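You operate a simulated robot arm through the tools that you are given. There is no shell and no other tool.

The job below is to be done with a simulated two-armed robot. You get a single attempt, and the scene is never put back.

JOB
Pick up the blue-cap carton with one hand, pass it to the other hand and put it on the basin tiles. Set down upright: blue-cap carton.

Only the result counts: the job must be done as asked and must still hold three seconds after the hand-in. Knocking over, shifting, dropping, spilling or breaking anything else fails it. A push-on lid holds only when it is set on centred and level and pressed home; a screw cap is set on level and turned clockwise until tight.

ROBOT AND FRAMES
Two 6-joint arms with three-finger grippers on one trunk, on a base that moves. Base frame: it is fixed to the floor where the robot stands at the start and does not move with it; the origin is under the middle of the robot, x ahead of it, y to its left, z up. Units: mm, rad, N and s.
The left shoulder is at the start at [40, 147, 1198], the right one opposite. Each reaches about 753 mm from its shoulder. Places, roughly: basin tiles [1300, 300, 700]; blue-cap carton [750, 2000, 500]. Payload 2.69 kg a hand.
The TCP of each hand is the grasp point between the finger pads, 29 mm short of the fingertips. In the tool frame z runs along the fingers and y along their closing line. The gripper opens to 120 mm; its body begins 78 mm behind the TCP.
Orientation is that of the tool frame in the base frame, as a unit quaternion [x, y, z, w]. With the fingers straight down and closing along the base's y, the tool's x points along the base's -x, its y along +y and its z along -z.

CONTROLS
- The arms move only by the tool arm_command. It takes "left_commands", "right_commands" or both (then of equal length, played together; a hand with none holds still); each is a list of rows, each a list of 7 numbers: the shift along the tool's x, y, z in mm, then the turn, a rotation vector about the tool's x, y, z in rad, then the gripper command, from -1 (fully open) to 1 (shut), values between in proportion. In form: [[dx, dy, dz, wx, wy, wz, claw], ...]. A call has 1 to 20 rows; each row is the pose to reach, as a shift and turn from the pose commanded when the call began, along the tool's axes at that moment. Each row takes 0.2 s and may step no farther than 50 mm and 0.15 rad from the row before; otherwise, or with a gripper value out of range, the whole call is refused. A pose out of reach is approached as far as the arm can. The call stops where the force on the tool passes 40 N (or 10 N more than at its start, if that is more) or the arm is blocked; 0.2 s more then pass. Each finger travels about 96.1 mm/s and halts on what it meets, pressing with about 27 N; the grip force reading is that of the motor and also rises with nothing between the fingers. The clock runs only during rows and for 0.2 s after the last one: add rows that repeat a pose to give the fingers time. It gives the time, the measured TCP pose, the force on the tool (base axes), the opening and the grip force at its end, in the units of the frame above (readings bear some noise), with the torque about the TCP (base axes, N m) and any sound that the robot's microphone picked up, and new pictures: "pictures" is both (left out), scene, wrist or none (wrist: the cameras of the hands that moved).
- Cameras (640 x 400 px; columns grow to the right, rows downward): "scene" is now at [103, -14.1, 1415.3]; the picture's right is [-0.18, -0.98, 0.00], its down [-0.66, 0.12, -0.74] and it looks along [0.73, -0.13, -0.67] (base axes); focal length 274 px, centre (320, 200). "left" rides on the left gripper at [63, 0, -104] in its tool frame; the picture's right is [-0.01, 1.00, 0.00], its down [-0.83, 0.00, -0.56] and it looks along [-0.56, 0.00, 0.83] (tool axes); focal length 275 px, centre (320, 200). "right" rides on the right gripper at [63, 0, -104] in its tool frame; the picture's right is [0.00, 1.00, 0.00], its down [-0.83, 0.00, -0.56] and it looks along [-0.56, 0.00, 0.83] (tool axes); focal length 275 px, centre (320, 200). There is no depth. A picture from a camera that has moved, and an enlarged one, comes with that camera's place and axes in the base frame and with its lens.
- move_column(by): moves the trunk up (or, below 0, down) by that many mm; the arms and the scene camera ride with it, the base frame stays. It gives what a move gives, with no picture.
- steer(legs): drives the robot by 1 to 6 legs, each [ahead, turn to the left] in mm and rad, along the robot's own axes; the way and the turn of a leg run together, so that a leg with both is an arc; at most 1500 mm and 3.142 rad a leg. The arms and the cameras ride along, it lands a little off, and it stops where it bumps. It gives what a move gives, and a new picture of the scene camera.
- head_to(pan, tilt): turns the head with the scene camera to pan (to the left, within 1.501 rad either way) and tilt (down, from -0.506 to 1.204), counted from straight ahead of the robot. It gives what a move gives, and a new picture of the scene camera.
- inspect(camera, box): a new picture of the part [left, top, right, bottom] of that camera's present view, enlarged. It takes no simulated time.
- close_job(): hands the job in; it is judged then, once.

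Places have to be worked out from the pictures, the camera data and where the tool is seen. Open the grippers and draw the arms clear of the work before you hand the job in, unless the task says otherwise.

The tools are called after ">>>" by a JSON object that holds its "op" and its "data". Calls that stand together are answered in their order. arm_command: Moves the arms, as the interface text tells. Its arguments: {"type":"object","properties":{"left_commands":{"type":"array","items":{"type":"array","items":{"type":"number"}}},"right_commands":{"type":"array","items":{"type":"array","items":{"type":"number"}}},"pictures":{"type":"string","enum":["both","scene","wrist","none"]}},"required":[]} The other tools are called the same way: move_column (by) moves the trunk up or down; steer (legs) drives the base; head_to (pan, tilt) turns the head that bears the scene camera; inspect (camera, box) takes an enlarged picture of a part of a camera's view; close_job () hands the job in.

At the start:

```text
t: 0.0
left_position: [409.4, 180.9, 729.8]
left_ee_rot: [0.0, 1.0, 0.0, 0.001]
left_wrist_force: [0.5, -1.1, -0.7]
left_moment: [0.0, -0.01, 0.0]
left_grip_width: 119.9
left_grip_force: 0.0
right_position: [397.3, -214.2, 700.8]
right_ee_rot: [0.0, 1.0, 0.0, 0.0]
right_wrist_force: [-0.4, -0.3, -0.7]
right_moment: [-0.01, 0.01, -0.01]
right_grip_width: 120.1
right_grip_force: 0.1
trunk travel left (down, up): [-325.0, 172.0]
robot x, y, heading: [0.5, -1.5, -0.005]
head pan, tilt (commanded): [-0.183, 0.733]
```

scene: 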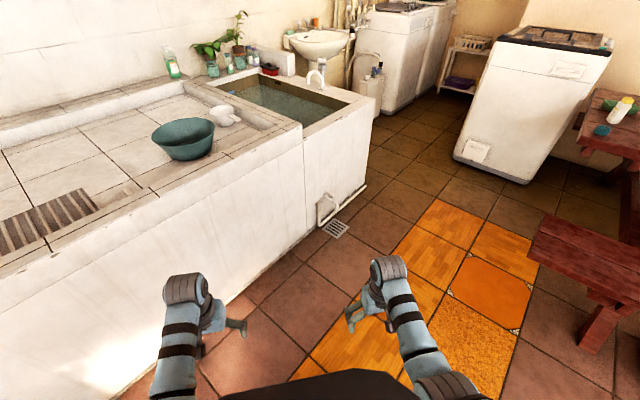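
right: 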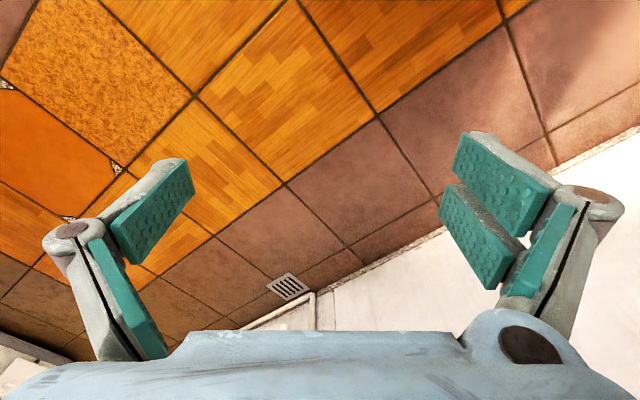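
left: 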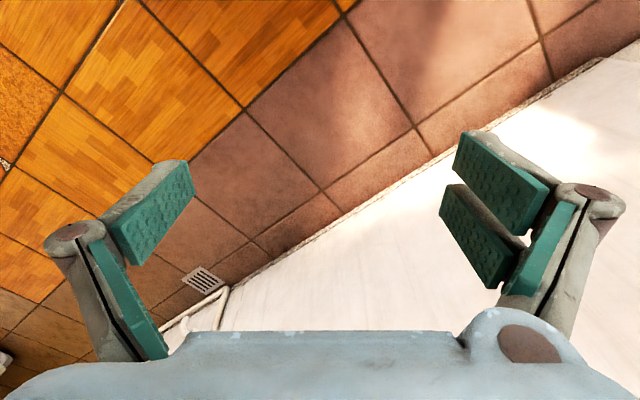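

The scene shows a white tiled basin ahead-left and the robot's arms in front. I look left for the carton first, roughly at [750, 2000, 500].

>>> {"op": "head_to", "data": {"pan": 1.2, "tilt": 0.5}}

```text
t: 1.5
left_position: [407.9, 181.1, 729.2]
left_ee_rot: [0.0, 1.0, 0.0, 0.0]
left_wrist_force: [0.6, -0.2, 0.5]
left_moment: [0.03, -0.01, 0.04]
left_grip_width: 120.1
left_grip_force: 0.1
right_position: [397.9, -215.7, 701.9]
right_ee_rot: [0.0, 1.0, 0.0, 0.0]
right_wrist_force: [0.9, -0.3, 0.1]
right_moment: [-0.01, -0.01, -0.02]
right_grip_width: 120.0
right_grip_force: 0.1
trunk travel left (down, up): [-325.0, 172.0]
robot x, y, heading: [1.8, -5.7, 0.002]
head pan, tilt (commanded): [1.201, 0.499]
camera scene: at [53.8, 85.9, 1435.8], right [0.93, -0.36, 0.0], down [-0.17, -0.45, -0.88], along [0.32, 0.82, -0.48], focal length 274 px, centre (320, 200)
```

scene: 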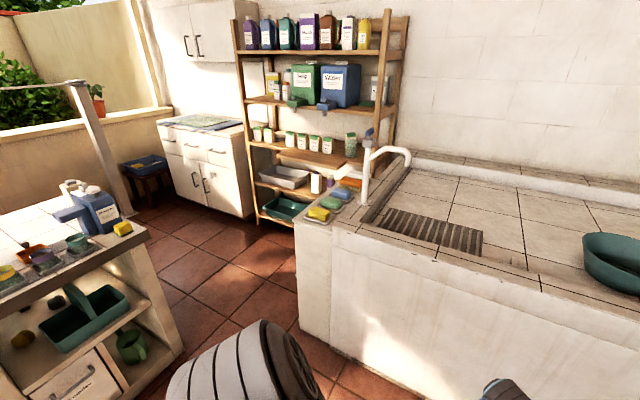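

The carton's approximate place projects to around pixel (315,181), on the wooden shelf. I enlarge that part of the view.

>>> {"op": "inspect", "data": {"camera": "scene", "box": [230, 100, 430, 240]}}

>>> {"op": "inspect", "data": {"camera": "scene", "box": [220, 0, 420, 120]}}

```text
2.86 times, centred on (330, 170) of scene
camera zoom: at [53.8, 85.9, 1435.8], right [0.93, -0.36, 0.0], down [-0.17, -0.45, -0.88], along [0.32, 0.82, -0.48], focal length 782 px, centre (291, 286)
```

zoom: 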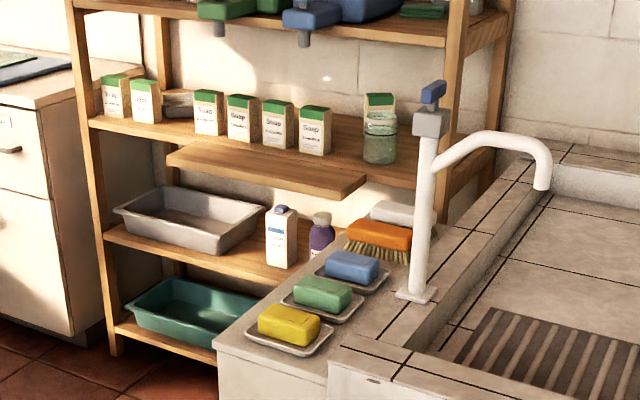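

```text
3.20 times, centred on (320, 60) of scene
camera zoom: at [53.8, 85.9, 1435.8], right [0.93, -0.36, 0.0], down [-0.17, -0.45, -0.88], along [0.32, 0.82, -0.48], focal length 876 px, centre (320, 648)
```

zoom: 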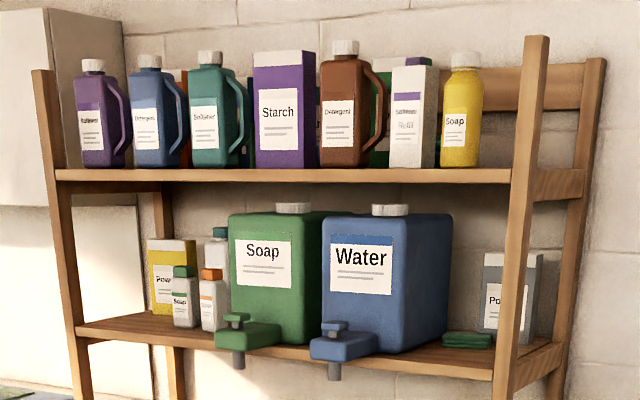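

The blue-capped white carton stands on the second-lowest shelf, between a gray tray and a purple bottle, beneath a protruding plank. I look further left and down to check the free floor and what I could bump into.

>>> {"op": "head_to", "data": {"pan": 1.3, "tilt": 0.9}}

>>> {"op": "head_to", "data": {"pan": 0.5, "tilt": 0.6}}

```text
t: 2.4
left_position: [407.6, 181.2, 730.0]
left_ee_rot: [0.0, 1.0, 0.0, 0.0]
left_wrist_force: [0.7, 0.1, 1.1]
left_moment: [-0.01, -0.03, -0.04]
left_grip_width: 119.7
left_grip_force: 0.0
right_position: [398.6, -215.3, 701.2]
right_ee_rot: [0.0, 1.0, 0.001, 0.0]
right_wrist_force: [0.4, 0.1, 0.7]
right_moment: [0.02, -0.01, -0.01]
right_grip_width: 119.9
right_grip_force: 0.1
trunk travel left (down, up): [-325.0, 172.0]
robot x, y, heading: [-1.1, 1.3, -0.004]
head pan, tilt (commanded): [1.3, 0.901]
camera scene: at [41.0, 73.9, 1402.0], right [0.96, -0.27, 0.0], down [-0.21, -0.75, -0.62], along [0.17, 0.6, -0.78], focal length 274 px, centre (320, 200)
```

scene: 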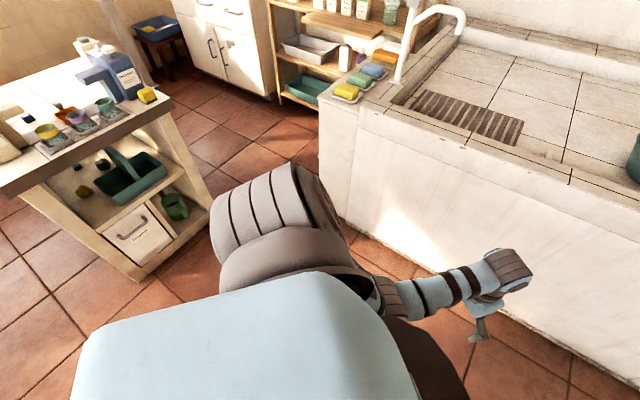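

```text
t: 3.5
left_position: [408.1, 181.4, 730.4]
left_ee_rot: [0.0, 1.0, -0.001, 0.0]
left_wrist_force: [0.8, 1.4, 0.0]
left_moment: [-0.02, 0.01, 0.0]
left_grip_width: 119.9
left_grip_force: 0.1
right_position: [397.9, -215.2, 701.9]
right_ee_rot: [0.0, 1.0, 0.0, 0.0]
right_wrist_force: [-0.5, 0.1, 0.4]
right_moment: [0.0, 0.0, -0.02]
right_grip_width: 119.8
right_grip_force: 0.1
trunk travel left (down, up): [-325.0, 172.0]
robot x, y, heading: [-2.2, -2.8, -0.001]
head pan, tilt (commanded): [0.499, 0.6]
camera scene: at [98.3, 43.5, 1426.7], right [0.48, -0.88, 0.0], down [-0.5, -0.27, -0.82], along [0.72, 0.4, -0.57], focal length 274 px, centre (320, 200)
```

scene: 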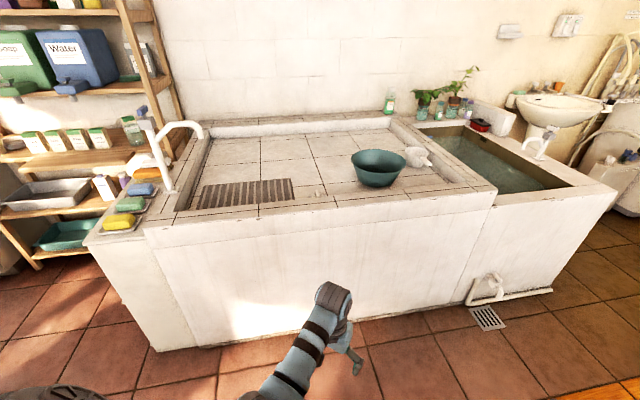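

The second view shows the gap between the left counter and the basin that I must drive through. I look straight down to judge the robot's own base width.

>>> {"op": "head_to", "data": {"pan": 0.0, "tilt": 1.2}}

>>> {"op": "head_to", "data": {"pan": 1.5, "tilt": 0.5}}

```text
t: 4.5
left_position: [408.5, 182.1, 730.8]
left_ee_rot: [-0.001, 1.0, 0.0, 0.0]
left_wrist_force: [0.3, 0.5, 0.0]
left_moment: [-0.03, 0.0, 0.01]
left_grip_width: 120.1
left_grip_force: 0.0
right_position: [397.8, -215.3, 701.1]
right_ee_rot: [-0.001, 1.0, 0.0, 0.0]
right_wrist_force: [-0.1, 0.6, 0.3]
right_moment: [0.03, 0.02, -0.02]
right_grip_width: 119.8
right_grip_force: 0.1
trunk travel left (down, up): [-325.0, 172.0]
robot x, y, heading: [2.9, -0.1, 0.004]
head pan, tilt (commanded): [0.0, 1.201]
camera scene: at [76.7, 1.2, 1382.2], right [0.0, -1.0, 0.0], down [-0.93, 0.0, -0.36], along [0.36, 0.0, -0.93], focal length 274 px, centre (320, 200)
```

scene: 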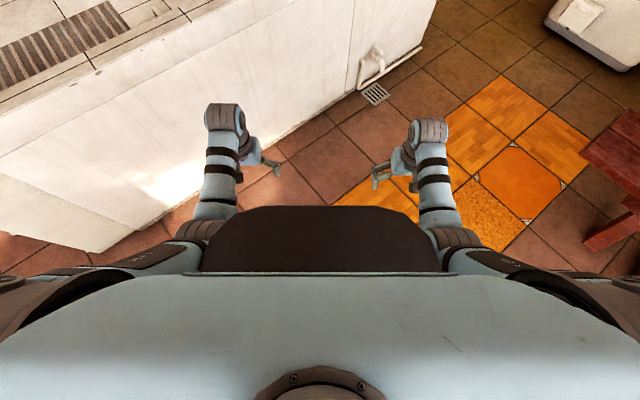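

```text
t: 6.1
left_position: [408.4, 180.0, 730.8]
left_ee_rot: [-0.001, 1.0, 0.0, 0.0]
left_wrist_force: [0.9, 0.0, -0.9]
left_moment: [0.03, 0.02, -0.01]
left_grip_width: 120.1
left_grip_force: 0.1
right_position: [398.3, -214.5, 701.0]
right_ee_rot: [0.0, 1.0, 0.001, 0.0]
right_wrist_force: [-0.2, -0.2, 0.6]
right_moment: [0.01, -0.01, -0.01]
right_grip_width: 120.0
right_grip_force: 0.1
trunk travel left (down, up): [-325.0, 172.0]
robot x, y, heading: [-1.0, 2.3, -0.001]
head pan, tilt (commanded): [1.499, 0.499]
camera scene: at [27.4, 91.8, 1435.8], right [1.0, -0.07, 0.0], down [-0.03, -0.48, -0.88], along [0.06, 0.88, -0.48], focal length 274 px, centre (320, 200)
```

scene: 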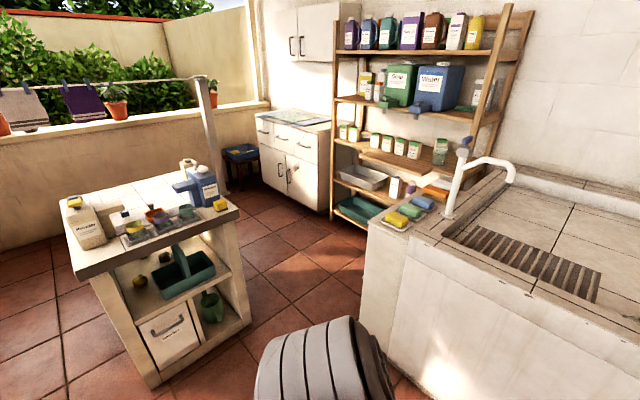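

The counter's corner is near [-300,1250] and the basin's left corner near [334,1125], leaving a gap about 620 mm wide. I draw the hands in and up so they clear the furniture while driving.

>>> {"op": "arm_command", "data": {"left_commands": [[0, -15, -25, 0, 0, 0, -1], [0, -30, -60, 0, 0, 0, -1], [20, -45, -95, 0, 0, 0, -1], [30, -50, -110, 0, 0, 0, -1]], "right_commands": [[0, 20, -30, 0, 0, 0, -1], [0, 45, -70, 0, 0, 0, -1], [20, 70, -110, 0, 0, 0, -1], [30, 85, -140, 0, 0, 0, -1]], "pictures": "scene"}}

```text
refused: row 3 steps farther than a row can; nothing moved
```

Row 3 stepped too far, so I spread the same move over more rows.

>>> {"op": "arm_command", "data": {"left_commands": [[0, -10, -20, 0, 0, 0, -1], [5, -20, -45, 0, 0, 0, -1], [10, -30, -70, 0, 0, 0, -1], [20, -40, -90, 0, 0, 0, -1], [30, -50, -110, 0, 0, 0, -1]], "right_commands": [[0, 15, -25, 0, 0, 0, -1], [5, 32, -55, 0, 0, 0, -1], [10, 50, -85, 0, 0, 0, -1], [20, 68, -112, 0, 0, 0, -1], [30, 85, -140, 0, 0, 0, -1]], "pictures": "scene"}}

```text
t: 7.5
left_position: [399.9, 166.3, 804.6]
left_ee_rot: [-0.016, 0.999, 0.043, 0.009]
left_wrist_force: [-0.5, 0.4, 0.0]
left_moment: [0.0, -0.02, -0.01]
left_grip_width: 120.1
left_grip_force: 0.0
left hand out of reach, approached as far as the arm can: row 4, 5
right_position: [380.9, -185.2, 795.8]
right_ee_rot: [0.022, 0.997, -0.073, 0.007]
right_wrist_force: [0.0, 0.1, -0.1]
right_moment: [0.0, 0.01, -0.06]
right_grip_width: 120.1
right_grip_force: 0.1
right hand out of reach, approached as far as the arm can: row 4, 5
trunk travel left (down, up): [-325.0, 172.0]
robot x, y, heading: [-0.1, 0.5, -0.001]
head pan, tilt (commanded): [1.499, 0.499]
stopped in row 5 (right hand): the arm was blocked; the commanded pose is now the measured one
camera scene: at [27.1, 91.7, 1435.9], right [1.0, -0.07, 0.0], down [-0.03, -0.48, -0.88], along [0.06, 0.88, -0.48], focal length 274 px, centre (320, 200)
```

scene: 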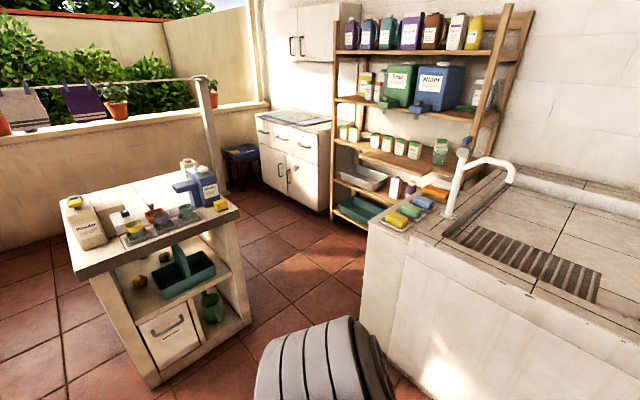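

The hands now sit at about z 800 and y ±170–185, which is as near as they go but clear of the counters. I turn left and drive partway toward the gap, then look.

>>> {"op": "steer", "data": {"legs": [[0, 1.555], [700, 0]]}}

>>> {"op": "head_to", "data": {"pan": -0.3, "tilt": 0.8}}

```text
t: 15.1
left_position: [-138.8, 1104.2, 804.3]
left_ee_rot: [0.708, -0.704, -0.037, 0.024]
left_wrist_force: [-0.3, -0.6, 0.3]
left_moment: [0.0, -0.02, -0.02]
left_grip_width: 120.1
left_grip_force: 0.1
right_position: [211.8, 1077.9, 795.6]
right_ee_rot: [-0.68, 0.73, -0.046, 0.055]
right_wrist_force: [-0.2, -0.4, 0.6]
right_moment: [-0.01, 0.0, -0.02]
right_grip_width: 119.9
right_grip_force: 0.1
trunk travel left (down, up): [-325.0, 172.0]
robot x, y, heading: [21.3, 701.1, 1.545]
head pan, tilt (commanded): [1.499, 0.499]
camera scene: at [-71.9, 730.7, 1435.9], right [0.1, 1.0, 0.0], down [0.48, -0.05, -0.88], along [-0.87, 0.08, -0.48], focal length 274 px, centre (320, 200)
```

scene: 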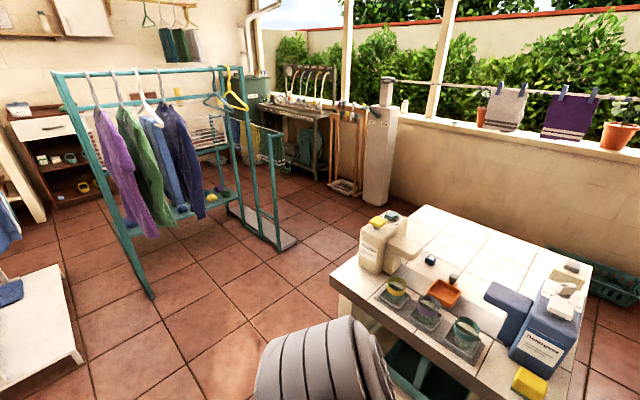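

```text
t: 16.9
left_position: [-137.6, 1105.3, 802.7]
left_ee_rot: [0.709, -0.704, -0.038, 0.023]
left_wrist_force: [-0.3, -0.4, 0.3]
left_moment: [0.01, 0.0, 0.02]
left_grip_width: 119.9
left_grip_force: 0.1
right_position: [211.3, 1078.1, 796.1]
right_ee_rot: [-0.68, 0.73, -0.046, 0.053]
right_wrist_force: [0.0, 0.0, 0.2]
right_moment: [0.01, 0.0, 0.0]
right_grip_width: 120.1
right_grip_force: 0.0
trunk travel left (down, up): [-325.0, 172.0]
robot x, y, heading: [19.0, 701.8, 1.545]
head pan, tilt (commanded): [-0.3, 0.799]
camera scene: at [44.4, 799.1, 1409.9], right [0.95, -0.32, 0.0], down [-0.23, -0.68, -0.7], along [0.22, 0.66, -0.72], focal length 274 px, centre (320, 200)
```

scene: 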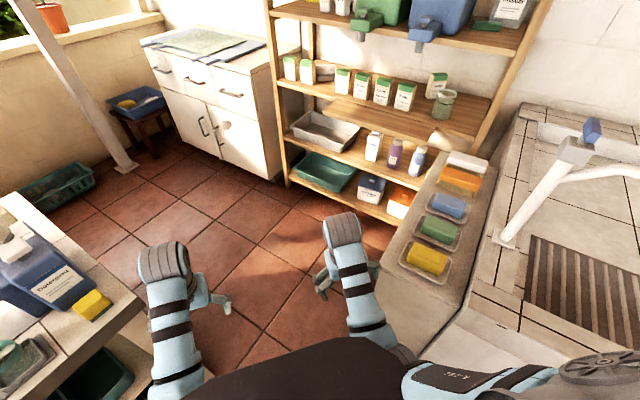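

The robot sits at about [19,701] heading 1.545, and both sides of the gap look about 300 mm clear. I enlarge the shelf area to see what surrounds the carton.

>>> {"op": "inspect", "data": {"camera": "scene", "box": [270, 60, 470, 230]}}

```text
2.35 times, centred on (370, 145) of scene
camera zoom: at [44.4, 799.1, 1409.9], right [0.95, -0.32, 0.0], down [-0.23, -0.68, -0.7], along [0.22, 0.66, -0.72], focal length 644 px, centre (202, 329)
```

zoom: 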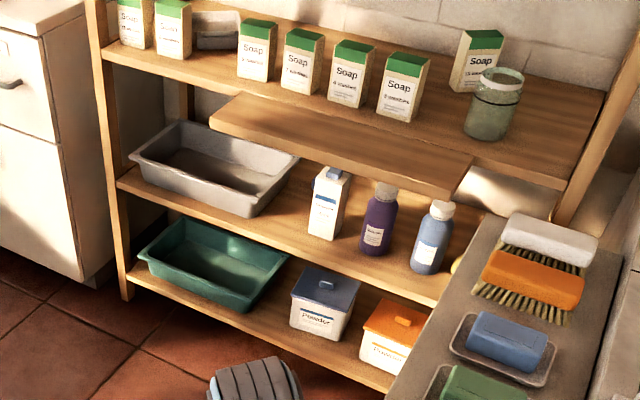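

The carton's base seems to be at about [740,1930], z 440 to 590. A plank about 200 mm above it juts out toward the robot. I drive on through the gap, then turn right to face the shelf from a safe distance.

>>> {"op": "steer", "data": {"legs": [[450, 0]]}}

>>> {"op": "steer", "data": {"legs": [[400, 0], [0, -0.86]]}}

```text
t: 19.7
left_position: [-124.6, 1562.1, 805.4]
left_ee_rot: [-0.706, 0.707, 0.04, -0.025]
left_wrist_force: [0.6, -0.8, 0.5]
left_moment: [0.01, -0.01, 0.0]
left_grip_width: 120.0
left_grip_force: 0.1
right_position: [227.4, 1533.0, 798.5]
right_ee_rot: [-0.678, 0.732, -0.043, 0.055]
right_wrist_force: [0.1, -1.7, 0.8]
right_moment: [0.1, 0.01, 0.03]
right_grip_width: 120.3
right_grip_force: 0.0
trunk travel left (down, up): [-325.0, 172.0]
robot x, y, heading: [31.8, 1156.8, 1.543]
head pan, tilt (commanded): [-0.3, 0.799]
camera scene: at [58.3, 1252.0, 1410.3], right [0.95, -0.32, 0.0], down [-0.23, -0.68, -0.7], along [0.23, 0.66, -0.71], focal length 274 px, centre (320, 200)
```

scene: 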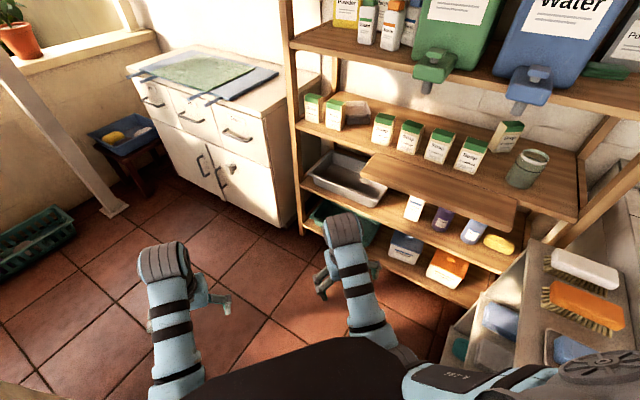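

```text
t: 24.4
left_position: [249.0, 1940.0, 800.5]
left_ee_rot: [-0.344, 0.938, 0.047, -0.009]
left_wrist_force: [0.1, -0.3, -0.6]
left_moment: [0.01, -0.01, 0.02]
left_grip_width: 120.0
left_grip_force: 0.1
right_position: [455.5, 1653.3, 797.6]
right_ee_rot: [-0.308, 0.949, -0.063, 0.031]
right_wrist_force: [-0.3, 0.1, -0.6]
right_moment: [-0.02, 0.01, -0.02]
right_grip_width: 119.8
right_grip_force: 0.1
trunk travel left (down, up): [-325.0, 172.0]
robot x, y, heading: [44.0, 1561.3, 0.675]
head pan, tilt (commanded): [-0.3, 0.799]
camera scene: at [132.9, 1603.7, 1409.9], right [0.36, -0.93, 0.0], down [-0.67, -0.26, -0.7], along [0.65, 0.25, -0.72], focal length 274 px, centre (320, 200)
```

scene: 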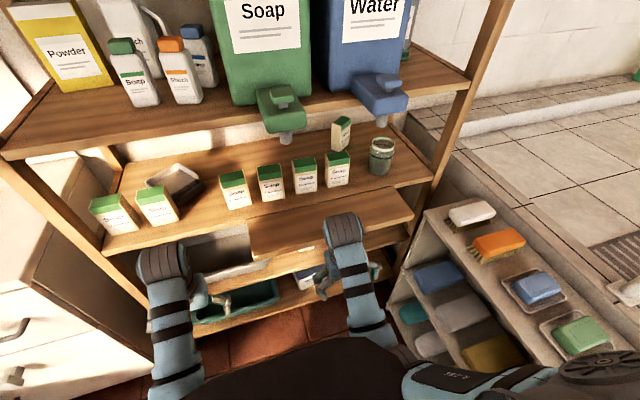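

The robot now stands at [44,1561] facing the shelf, and the plank's front edge is at about z 785, some 90 mm ahead of the right hand. I lower the trunk and aim the head to look under the plank.

>>> {"op": "move_column", "data": {"by": -300}}

>>> {"op": "head_to", "data": {"pan": -0.2, "tilt": 0.65}}

```text
t: 27.6
left_position: [269.4, 1950.5, 578.1]
left_ee_rot: [-0.342, 0.938, 0.051, 0.019]
left_wrist_force: [-0.3, 0.1, 0.4]
left_moment: [0.01, 0.01, 0.0]
left_grip_width: 119.9
left_grip_force: 0.1
right_position: [464.0, 1661.3, 560.8]
right_ee_rot: [-0.308, 0.949, -0.059, 0.041]
right_wrist_force: [-0.6, 0.1, 0.6]
right_moment: [0.05, 0.0, -0.01]
right_grip_width: 120.0
right_grip_force: 0.1
trunk travel left (down, up): [-61.0, 436.0]
robot x, y, heading: [44.1, 1559.2, 0.671]
head pan, tilt (commanded): [-0.3, 0.799]
stopped: the arm was blocked; the commanded pose is now the measured one
```

```text
t: 28.3
left_position: [269.1, 1950.1, 577.3]
left_ee_rot: [-0.342, 0.938, 0.052, 0.02]
left_wrist_force: [0.7, -0.6, 0.1]
left_moment: [-0.01, 0.03, 0.02]
left_grip_width: 120.1
left_grip_force: 0.0
right_position: [470.0, 1665.3, 566.2]
right_ee_rot: [-0.307, 0.949, -0.056, 0.048]
right_wrist_force: [-0.3, -0.7, 0.8]
right_moment: [0.0, 0.04, -0.01]
right_grip_width: 120.0
right_grip_force: 0.0
trunk travel left (down, up): [-61.0, 436.0]
robot x, y, heading: [43.2, 1558.1, 0.672]
head pan, tilt (commanded): [-0.201, 0.649]
camera scene: at [134.1, 1612.6, 1176.0], right [0.45, -0.89, 0.0], down [-0.54, -0.27, -0.8], along [0.71, 0.36, -0.6], focal length 274 px, centre (320, 200)
```

scene: 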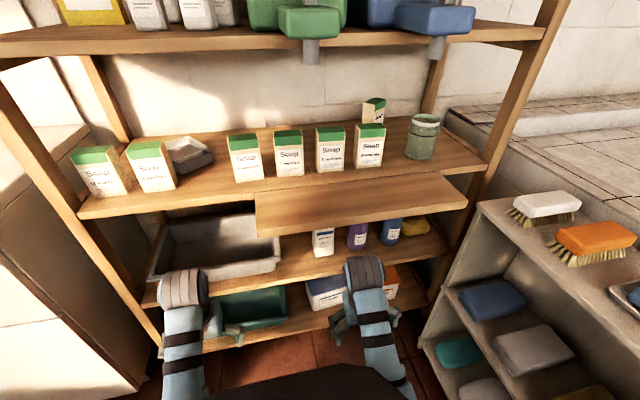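

The trunk stopped 264 mm down because an arm was blocked, probably against the robot's own body, but the carton is now visible beneath the plank. I enlarge it.

>>> {"op": "inspect", "data": {"camera": "scene", "box": [240, 190, 440, 320]}}

>>> {"op": "inspect", "data": {"camera": "right", "box": [0, 0, 640, 400]}}

>>> {"op": "inspect", "data": {"camera": "left", "box": [0, 0, 640, 400]}}

```text
3.08 times, centred on (340, 255) of scene
camera zoom: at [134.1, 1612.6, 1176.0], right [0.45, -0.89, 0.0], down [-0.54, -0.27, -0.8], along [0.71, 0.36, -0.6], focal length 842 px, centre (258, 31)
```

zoom: 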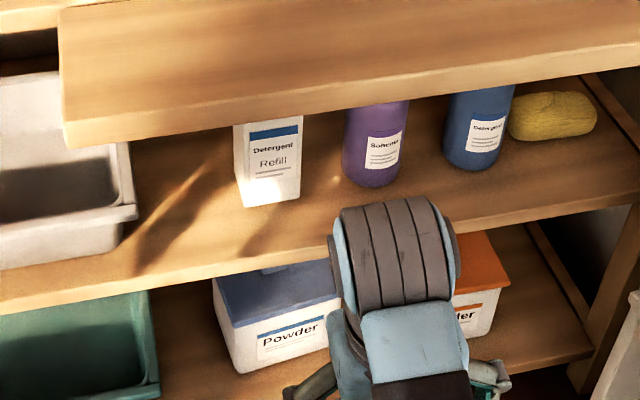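

```text
1.00 times, centred on (320, 200) of right (not enlarged: the box is as wide or as high as the picture)
camera zoom: at [404.2, 1636.8, 665.9], right [-0.58, 0.8, -0.14], down [0.6, 0.53, 0.6], along [0.55, 0.26, -0.79], focal length 275 px, centre (320, 200)
```

zoom: 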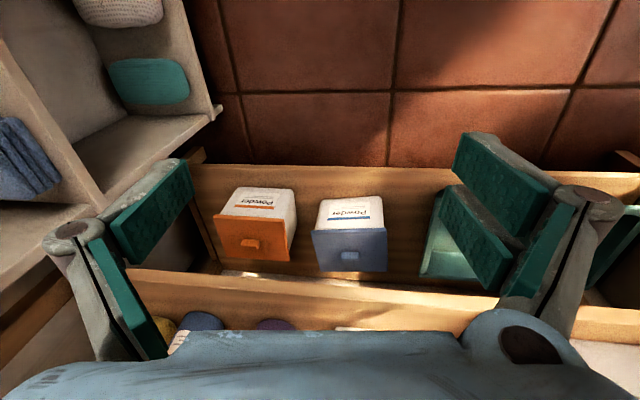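

```text
1.00 times, centred on (320, 200) of left (not enlarged: the box is as wide or as high as the picture)
camera zoom: at [221.0, 1899.5, 677.0], right [-0.64, 0.76, 0.08], down [0.64, 0.47, 0.61], along [0.43, 0.44, -0.79], focal length 275 px, centre (320, 200)
```

zoom: 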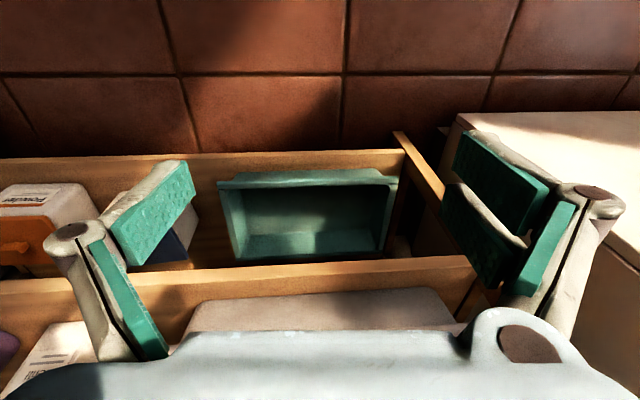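

The carton's front face sits at about 64 mm wide and squared to the shelf, with roughly 53 mm to the purple bottle on its right and 120 mm to the tray on its left. I first swing the left hand outward, and test rolling the right hand half a turn so its camera will be on top when the hand is horizontal.

>>> {"op": "arm_command", "data": {"left_commands": [[0, 30, 0, 0, 0, 0, -1], [5, 60, 0, 0, 0, 0, -1], [15, 90, 0, 0, 0, 0, -1], [25, 120, 0, 0, 0, 0, -1], [40, 150, 0, 0, 0, 0, -1], [55, 180, 0, 0, 0, 0, -1], [70, 205, 0, 0, 0, 0, -1], [70, 205, 0, 0, 0, 0, -1]], "right_commands": [[-10, 0, 0, 0, 0, 0.14, -1], [-20, 0, 0, 0, 0, 0.28, -1], [-30, 0, 0, 0, 0, 0.42, -1], [-40, 0, 0, 0, 0, 0.56, -1], [-50, 0, 0, 0, 0, 0.7, -1], [-50, 0, 0, 0, 0, 0.84, -1], [-50, 0, 0, 0, 0, 0.98, -1], [-50, 0, 0, 0, 0, 1.1, -1]], "pictures": "both"}}

```text
t: 30.1
left_position: [84.9, 2062.5, 569.8]
left_ee_rot: [-0.341, 0.938, 0.051, 0.017]
left_wrist_force: [-0.8, 0.2, 0.3]
left_moment: [0.02, 0.01, 0.04]
left_grip_width: 120.0
left_grip_force: 0.0
left hand out of reach, approached as far as the arm can: row 1, 2, 3, 4, 5, 6
right_position: [507.9, 1695.6, 546.7]
right_ee_rot: [0.235, 0.969, -0.023, 0.068]
right_wrist_force: [-0.2, 0.7, 0.1]
right_moment: [0.0, -0.01, -0.01]
right_grip_width: 120.0
right_grip_force: 0.0
trunk travel left (down, up): [-61.0, 436.0]
robot x, y, heading: [36.9, 1557.5, 0.669]
head pan, tilt (commanded): [-0.201, 0.649]
camera scene: at [135.5, 1613.7, 1158.0], right [0.45, -0.89, 0.0], down [-0.54, -0.27, -0.8], along [0.71, 0.36, -0.6], focal length 274 px, centre (320, 200)
camera right: at [437.6, 1731.7, 642.7], right [0.46, 0.89, -0.01], down [0.67, -0.33, 0.67], along [0.59, -0.31, -0.74], focal length 275 px, centre (320, 200)
camera left: at [35.2, 2011.6, 670.3], right [-0.64, 0.76, 0.08], down [0.64, 0.47, 0.61], along [0.42, 0.44, -0.79], focal length 275 px, centre (320, 200)
```

scene: 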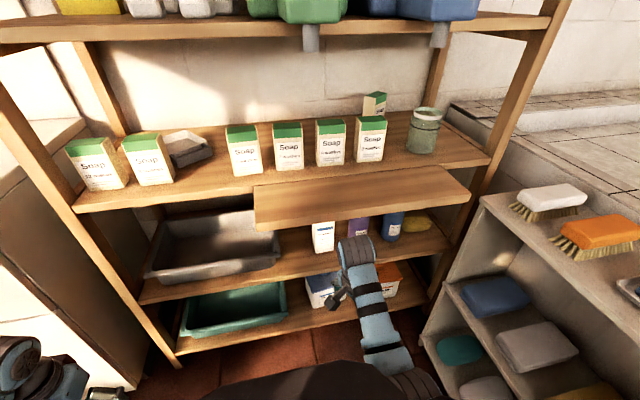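
right: 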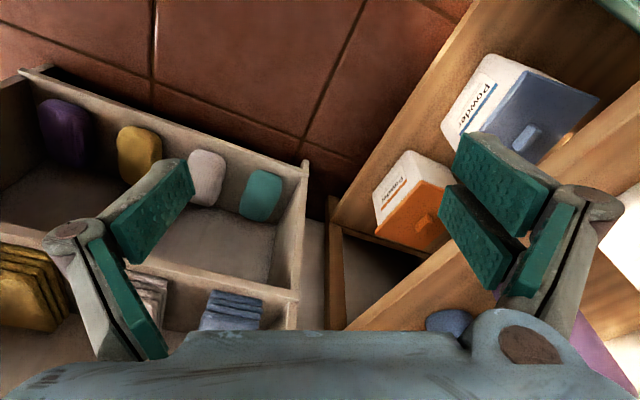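
left: 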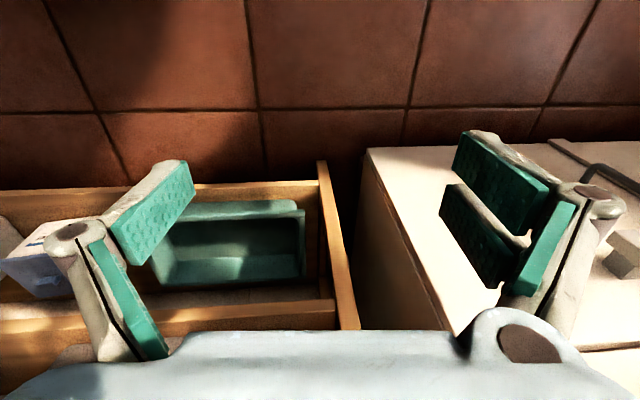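

Both moves worked: the left hand is now out to the left, and the right hand rolled about 1.1 rad. I continue turning the right hand to horizontal, pointing at the shelf with its camera on top, in the free space ahead of the shelf.

>>> {"op": "arm_command", "data": {"right_commands": [[1.2, 2.3, 0.9, -0.079, 0.06, 0.091, -1], [2.5, 4.7, 1.8, -0.159, 0.119, 0.182, -1], [3.7, 7, 2.8, -0.238, 0.179, 0.273, -1], [5, 9.3, 3.7, -0.318, 0.238, 0.364, -1], [6.2, 11.7, 4.6, -0.397, 0.298, 0.455, -1], [7.4, 14, 5.5, -0.476, 0.357, 0.545, -1], [8.7, 16.3, 6.4, -0.556, 0.417, 0.636, -1], [9.9, 18.7, 7.3, -0.635, 0.476, 0.727, -1], [11.2, 21, 8.3, -0.715, 0.536, 0.818, -1], [12.4, 23.3, 9.2, -0.794, 0.595, 0.909, -1], [13.6, 25.7, 10.1, -0.873, 0.655, 1.0, -1], [14.9, 28, 11, -0.953, 0.714, 1.091, -1], [16.1, 30.3, 12, -1.032, 0.774, 1.182, -1], [17.4, 32.7, 12.9, -1.112, 0.833, 1.273, -1], [18.6, 35, 13.8, -1.191, 0.893, 1.364, -1], [19.8, 37.3, 14.7, -1.27, 0.952, 1.454, -1], [21.1, 39.6, 15.6, -1.35, 1.012, 1.545, -1], [22.3, 42, 16.5, -1.429, 1.072, 1.636, -1]], "pictures": "both"}}

```text
t: 31.1
left_position: [83.3, 2062.5, 569.7]
left_ee_rot: [-0.342, 0.938, 0.05, 0.018]
left_wrist_force: [-0.5, -1.5, 0.0]
left_moment: [-0.03, 0.0, -0.02]
left_grip_width: 119.9
left_grip_force: 0.1
right_position: [545.4, 1741.5, 610.1]
right_ee_rot: [0.367, 0.904, 0.216, 0.032]
right_wrist_force: [0.8, 0.1, -0.2]
right_moment: [0.01, -0.01, 0.04]
right_grip_width: 119.9
right_grip_force: 0.0
trunk travel left (down, up): [-61.0, 436.0]
robot x, y, heading: [42.1, 1559.6, 0.672]
head pan, tilt (commanded): [-0.201, 0.649]
stopped in row 4 (right hand): the arm was blocked; the commanded pose is now the measured one
camera scene: at [135.2, 1613.5, 1157.9], right [0.45, -0.89, 0.0], down [-0.54, -0.27, -0.8], along [0.71, 0.36, -0.6], focal length 274 px, centre (320, 200)
camera right: at [476.1, 1745.7, 710.6], right [0.65, 0.64, 0.41], down [0.49, -0.76, 0.42], along [0.59, -0.07, -0.81], focal length 275 px, centre (320, 200)
```

scene: 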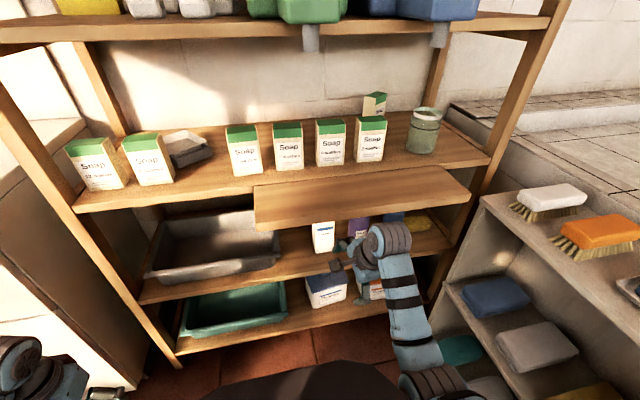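
right: 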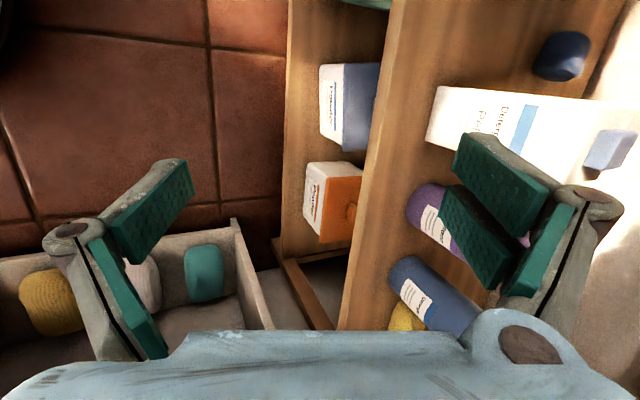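

The right arm was blocked partway, with no force at the tool, and the hand drifted up to z 610. I look down at the arm to see what it is blocked by.

>>> {"op": "head_to", "data": {"pan": -0.5, "tilt": 1.15}}

```text
t: 32.0
left_position: [84.0, 2062.8, 570.3]
left_ee_rot: [-0.342, 0.938, 0.05, 0.017]
left_wrist_force: [0.4, -0.5, -0.4]
left_moment: [0.01, 0.02, -0.01]
left_grip_width: 120.0
left_grip_force: 0.1
right_position: [546.5, 1740.7, 609.1]
right_ee_rot: [0.367, 0.904, 0.216, 0.032]
right_wrist_force: [0.4, 0.2, 0.2]
right_moment: [0.0, -0.01, 0.03]
right_grip_width: 119.7
right_grip_force: 0.0
trunk travel left (down, up): [-61.0, 436.0]
robot x, y, heading: [42.4, 1559.8, 0.671]
head pan, tilt (commanded): [-0.499, 1.15]
camera scene: at [116.6, 1584.6, 1120.6], right [0.17, -0.98, 0.0], down [-0.9, -0.16, -0.41], along [0.4, 0.07, -0.91], focal length 274 px, centre (320, 200)
```

scene: 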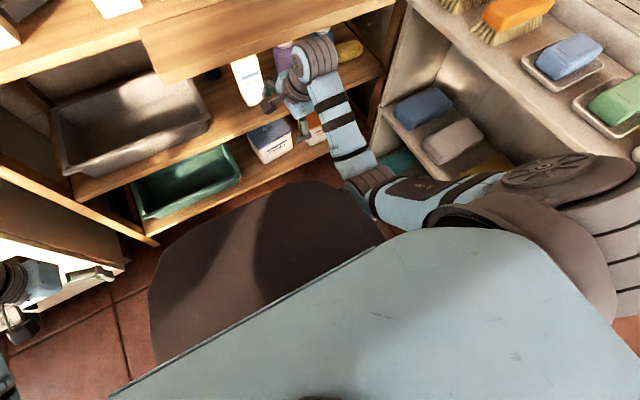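

The elbow sits low beside the robot's own body, so the hand needs to be farther forward while it turns. I continue the turn with the hand moving forward and check halfway.

>>> {"op": "arm_command", "data": {"right_commands": [[0, 8, 6, -0.074, 0.053, 0.098, -1], [0, 16, 12, -0.148, 0.106, 0.196, -1], [-1, 24, 18, -0.222, 0.159, 0.294, -1], [-1, 32, 24, -0.296, 0.212, 0.392, -1], [-1, 38, 29, -0.371, 0.265, 0.49, -1], [-2, 43, 33, -0.445, 0.318, 0.587, -1], [-2, 47, 36, -0.519, 0.371, 0.685, -1]], "pictures": "both"}}

```text
t: 33.6
left_position: [83.8, 2063.8, 570.3]
left_ee_rot: [-0.342, 0.938, 0.05, 0.017]
left_wrist_force: [-0.6, -0.3, 0.3]
left_moment: [0.0, -0.04, 0.03]
left_grip_width: 119.9
left_grip_force: 0.1
right_position: [584.6, 1785.2, 597.0]
right_ee_rot: [0.579, 0.637, 0.495, -0.117]
right_wrist_force: [0.5, 0.0, 0.3]
right_moment: [0.0, -0.02, 0.03]
right_grip_width: 119.8
right_grip_force: 0.0
trunk travel left (down, up): [-61.0, 436.0]
robot x, y, heading: [42.4, 1561.4, 0.669]
head pan, tilt (commanded): [-0.499, 1.15]
camera scene: at [116.5, 1584.5, 1120.6], right [0.17, -0.99, 0.0], down [-0.9, -0.16, -0.41], along [0.4, 0.07, -0.91], focal length 274 px, centre (320, 200)
camera right: at [519.1, 1744.7, 692.8], right [0.85, -0.16, 0.5], down [0.02, -0.94, -0.33], along [0.52, 0.29, -0.8], focal length 275 px, centre (320, 200)
```

scene: 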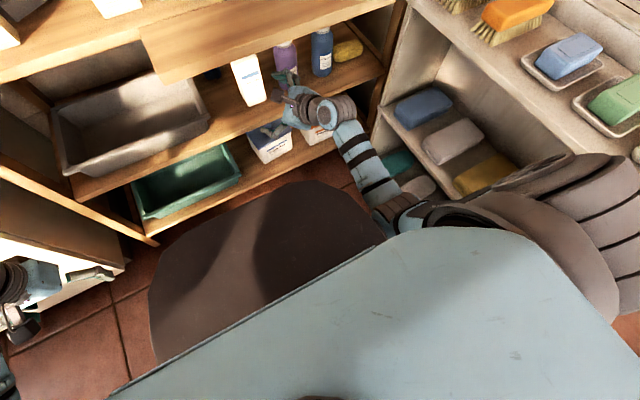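
right: 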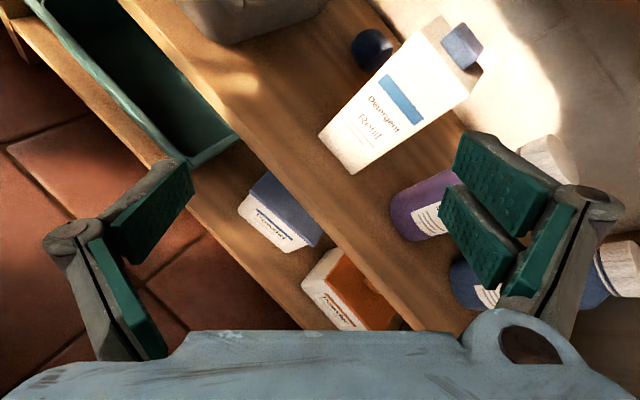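

That went as commanded; the wrist picture now clearly shows the carton with its blue cap. I finish the rotation to bring the hand level and pointing at the carton.

>>> {"op": "arm_command", "data": {"right_commands": [[0.3, 1.2, 1.7, -0.075, 0.0526, 0.0971, -1], [0.7, 2.4, 3.4, -0.15, 0.105, 0.194, -1], [1, 3.6, 5.1, -0.225, 0.158, 0.291, -1], [1.3, 4.8, 6.8, -0.3, 0.21, 0.388, -1], [1.7, 6, 8.5, -0.375, 0.263, 0.486, -1], [2, 7.2, 10.2, -0.45, 0.316, 0.583, -1], [2.3, 8.5, 12.1, -0.525, 0.368, 0.68, -1], [2.3, 8.5, 12.1, -0.525, 0.368, 0.68, -1]], "pictures": "both"}}

```text
t: 35.6
left_position: [84.8, 2062.2, 570.1]
left_ee_rot: [-0.342, 0.938, 0.051, 0.017]
left_wrist_force: [0.2, -0.7, 0.0]
left_moment: [-0.05, 0.0, -0.01]
left_grip_width: 119.9
left_grip_force: 0.0
right_position: [619.3, 1761.4, 583.1]
right_ee_rot: [0.674, 0.3, 0.652, -0.177]
right_wrist_force: [-0.4, 0.4, 0.3]
right_moment: [-0.01, -0.02, 0.02]
right_grip_width: 119.9
right_grip_force: 0.2
right hand out of reach, approached as far as the arm can: row 7, 8
trunk travel left (down, up): [-61.0, 436.0]
robot x, y, heading: [42.2, 1562.5, 0.671]
head pan, tilt (commanded): [-0.499, 1.15]
stopped in row 8 (right hand): the arm was blocked; the commanded pose is now the measured one
camera scene: at [116.5, 1584.4, 1121.1], right [0.17, -0.99, 0.0], down [-0.9, -0.16, -0.41], along [0.4, 0.07, -0.91], focal length 274 px, centre (320, 200)
camera right: at [535.6, 1707.1, 655.3], right [0.63, -0.76, 0.16], down [-0.4, -0.5, -0.77], along [0.66, 0.42, -0.62], focal length 275 px, centre (320, 200)
```

scene: 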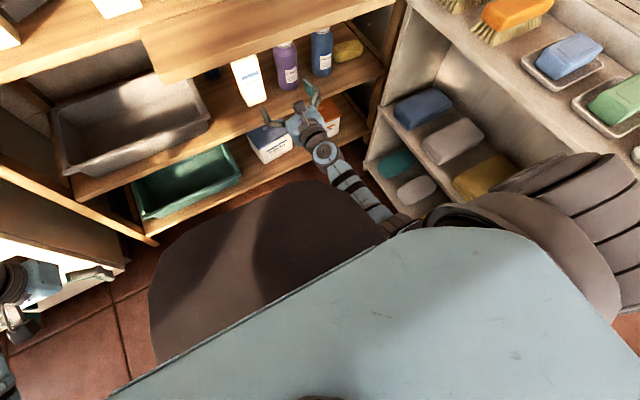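
right: 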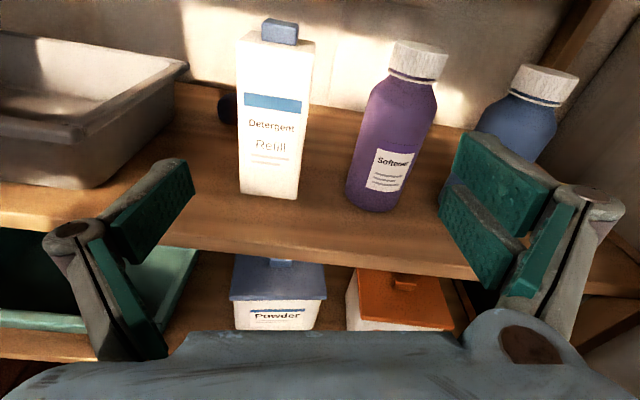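

The hand is now nearly level with its camera on top, pointing at the carton, which measures about 165 mm tall with its front at u≈1745 in shelf coordinates. I correct the small tilt while lowering the hand to z 515 and shifting it left in line with the carton.

>>> {"op": "arm_command", "data": {"right_commands": [[-20, -4, 0, -0.005, 0.02, 0.04, -1], [-40, -8, 0, -0.01, 0.045, 0.08, -1], [-61, -14, 0, -0.015, 0.07, 0.12, -1], [-61, -27, 0.3, -0.019, 0.087, 0.154, -1], [-61, -40, 0.6, -0.019, 0.087, 0.154, -1], [-61, -51, 0.6, -0.019, 0.087, 0.154, -1], [-61, -51, 0.6, -0.019, 0.087, 0.154, -1]], "pictures": "both"}}

```text
t: 37.2
left_position: [84.2, 2061.8, 568.9]
left_ee_rot: [-0.342, 0.938, 0.05, 0.017]
left_wrist_force: [-0.2, -1.1, -0.2]
left_moment: [-0.01, 0.01, 0.05]
left_grip_width: 120.2
left_grip_force: 0.1
right_position: [590.3, 1754.3, 527.7]
right_ee_rot: [0.703, 0.283, 0.611, -0.227]
right_wrist_force: [-0.1, 0.4, -0.8]
right_moment: [0.01, -0.03, 0.01]
right_grip_width: 119.8
right_grip_force: 0.0
right hand out of reach, approached as far as the arm can: row 1, 2, 3, 4, 5, 6, 7
trunk travel left (down, up): [-61.0, 436.0]
robot x, y, heading: [43.6, 1558.8, 0.669]
head pan, tilt (commanded): [-0.499, 1.15]
camera scene: at [116.8, 1584.6, 1120.0], right [0.17, -0.99, 0.0], down [-0.9, -0.16, -0.41], along [0.4, 0.07, -0.91], focal length 274 px, centre (320, 200)
camera right: at [518.8, 1694.0, 606.1], right [0.67, -0.74, 0.03], down [-0.48, -0.47, -0.74], along [0.56, 0.48, -0.67], focal length 275 px, centre (320, 200)
```

scene: 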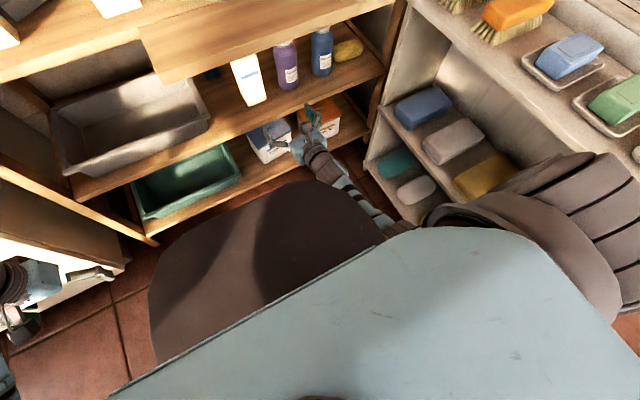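
right: 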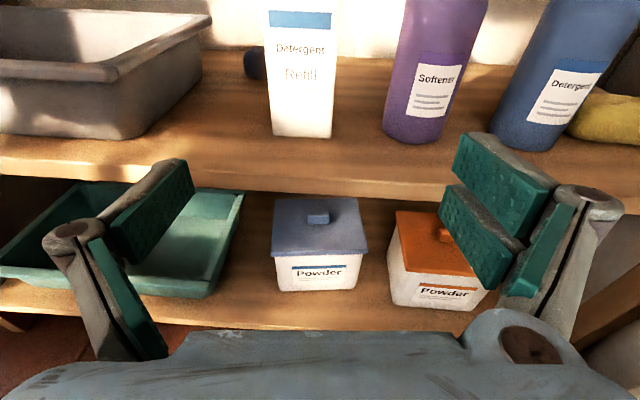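

The hand is level but the arm is at its reach limit here, and the elbow is hemmed in by the robot's own knee part. I turn the robot slightly left so the carton lies more to the right arm's side, then look.

>>> {"op": "steer", "data": {"legs": [[0, 0.17]]}}

>>> {"op": "head_to", "data": {"pan": -0.25, "tilt": 0.85}}

```text
t: 38.3
left_position: [-1.4, 2061.9, 570.4]
left_ee_rot: [-0.422, 0.905, 0.05, 0.013]
left_wrist_force: [-0.4, 0.1, -0.5]
left_moment: [0.02, 0.01, 0.02]
left_grip_width: 120.1
left_grip_force: 0.0
right_position: [550.7, 1846.4, 530.0]
right_ee_rot: [0.676, 0.342, 0.591, -0.278]
right_wrist_force: [0.0, -0.8, -0.1]
right_moment: [-0.02, -0.09, 0.01]
right_grip_width: 120.0
right_grip_force: 0.0
trunk travel left (down, up): [-61.0, 436.0]
robot x, y, heading: [39.2, 1559.6, 0.843]
head pan, tilt (commanded): [-0.499, 1.15]
camera scene: at [111.3, 1596.8, 1120.7], right [0.34, -0.94, 0.0], down [-0.86, -0.31, -0.41], along [0.38, 0.14, -0.91], focal length 274 px, centre (320, 200)
```

scene: 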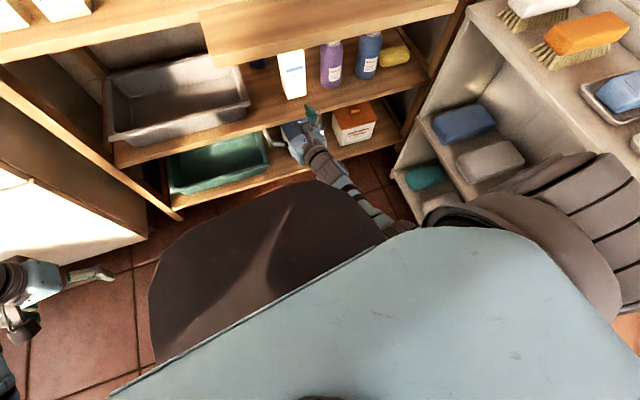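

```text
t: 39.1
left_position: [-1.0, 2062.4, 570.3]
left_ee_rot: [-0.421, 0.906, 0.051, 0.013]
left_wrist_force: [0.3, 0.7, -1.0]
left_moment: [-0.01, 0.02, 0.01]
left_grip_width: 120.2
left_grip_force: 0.0
right_position: [552.1, 1845.5, 528.5]
right_ee_rot: [0.676, 0.343, 0.591, -0.277]
right_wrist_force: [0.2, -0.3, 0.0]
right_moment: [0.0, -0.03, 0.02]
right_grip_width: 119.9
right_grip_force: 0.0
trunk travel left (down, up): [-61.0, 436.0]
robot x, y, heading: [45.2, 1560.1, 0.842]
head pan, tilt (commanded): [-0.25, 0.85]
camera scene: at [120.2, 1620.4, 1141.4], right [0.56, -0.83, 0.0], down [-0.62, -0.42, -0.66], along [0.55, 0.37, -0.75], focal length 274 px, centre (320, 200)
```

scene: 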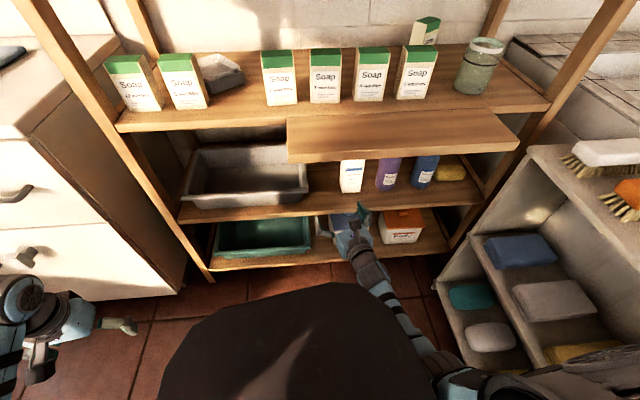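

The carton is now well to the right arm's side. I draw the right hand back and right, squaring it to the shelf, so it will sit just short of the carton after I drive closer.

>>> {"op": "arm_command", "data": {"right_commands": [[-5, 20, -10, -0.04, 0.025, 0.008, -1], [-11, 40, -25, -0.08, 0.05, 0.016, -1], [-17, 58, -44, -0.12, 0.075, 0.025, -1], [-24, 70, -64, -0.16, 0.1, 0.033, -1], [-30, 78, -82, -0.2, 0.125, 0.041, -1], [-35, 80, -96, -0.234, 0.144, 0.048, -1], [-35, 80, -96, -0.234, 0.144, 0.048, -1]], "pictures": "both"}}

```text
t: 40.7
left_position: [-1.8, 2061.9, 570.8]
left_ee_rot: [-0.42, 0.906, 0.051, 0.013]
left_wrist_force: [0.1, -0.3, 0.3]
left_moment: [-0.04, -0.01, -0.01]
left_grip_width: 120.0
left_grip_force: 0.0
right_position: [552.2, 1716.7, 509.5]
right_ee_rot: [0.668, 0.232, 0.667, -0.235]
right_wrist_force: [-0.9, 0.4, 0.3]
right_moment: [0.02, 0.0, -0.01]
right_grip_width: 120.1
right_grip_force: 0.2
right hand out of reach, approached as far as the arm can: row 2, 3, 4, 5, 6
trunk travel left (down, up): [-61.0, 436.0]
robot x, y, heading: [39.1, 1556.3, 0.842]
head pan, tilt (commanded): [-0.25, 0.85]
camera scene: at [120.1, 1620.4, 1141.5], right [0.56, -0.83, 0.0], down [-0.62, -0.42, -0.66], along [0.55, 0.37, -0.75], focal length 274 px, centre (320, 200)
camera right: at [469.7, 1652.6, 574.2], right [0.62, -0.78, 0.0], down [-0.43, -0.35, -0.83], along [0.65, 0.52, -0.56], focal length 275 px, centre (320, 200)
```

scene: 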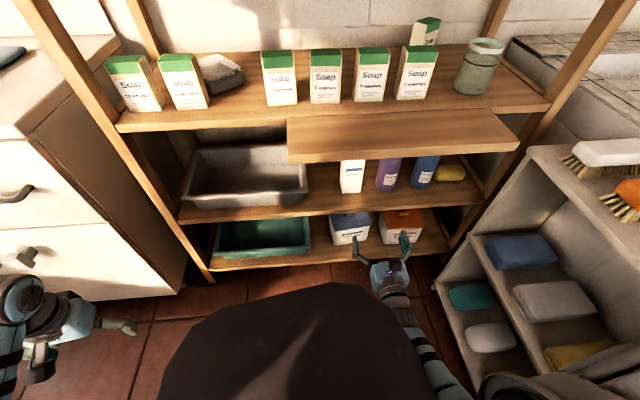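
right: 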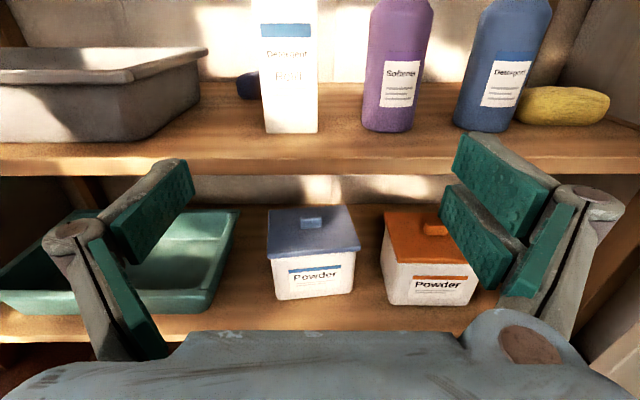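

The hand reached the pose exactly: TCP at [552,1717,510], level and facing the shelf. I enlarge the wrist view to check the yaw against the shelf edge and to place the carton and bottle.

>>> {"op": "inspect", "data": {"camera": "right", "box": [160, 0, 480, 200]}}

>>> {"op": "inspect", "data": {"camera": "right", "box": [0, 120, 320, 320]}}

```text
2.00 times, centred on (320, 100) of right
camera zoom: at [469.7, 1652.6, 574.2], right [0.62, -0.78, 0.0], down [-0.43, -0.35, -0.83], along [0.65, 0.52, -0.56], focal length 551 px, centre (320, 400)
```

zoom: 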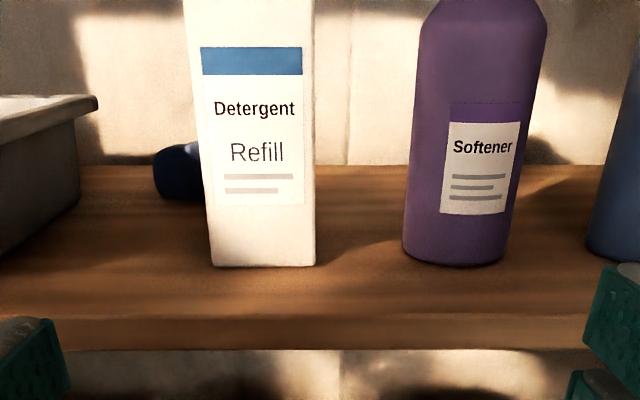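

```text
2.00 times, centred on (160, 220) of right
camera zoom: at [469.7, 1652.6, 574.2], right [0.62, -0.78, 0.0], down [-0.43, -0.35, -0.83], along [0.65, 0.52, -0.56], focal length 551 px, centre (640, 160)
```

zoom: 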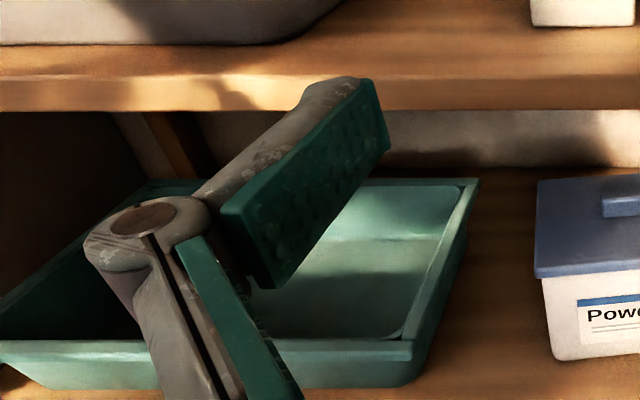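

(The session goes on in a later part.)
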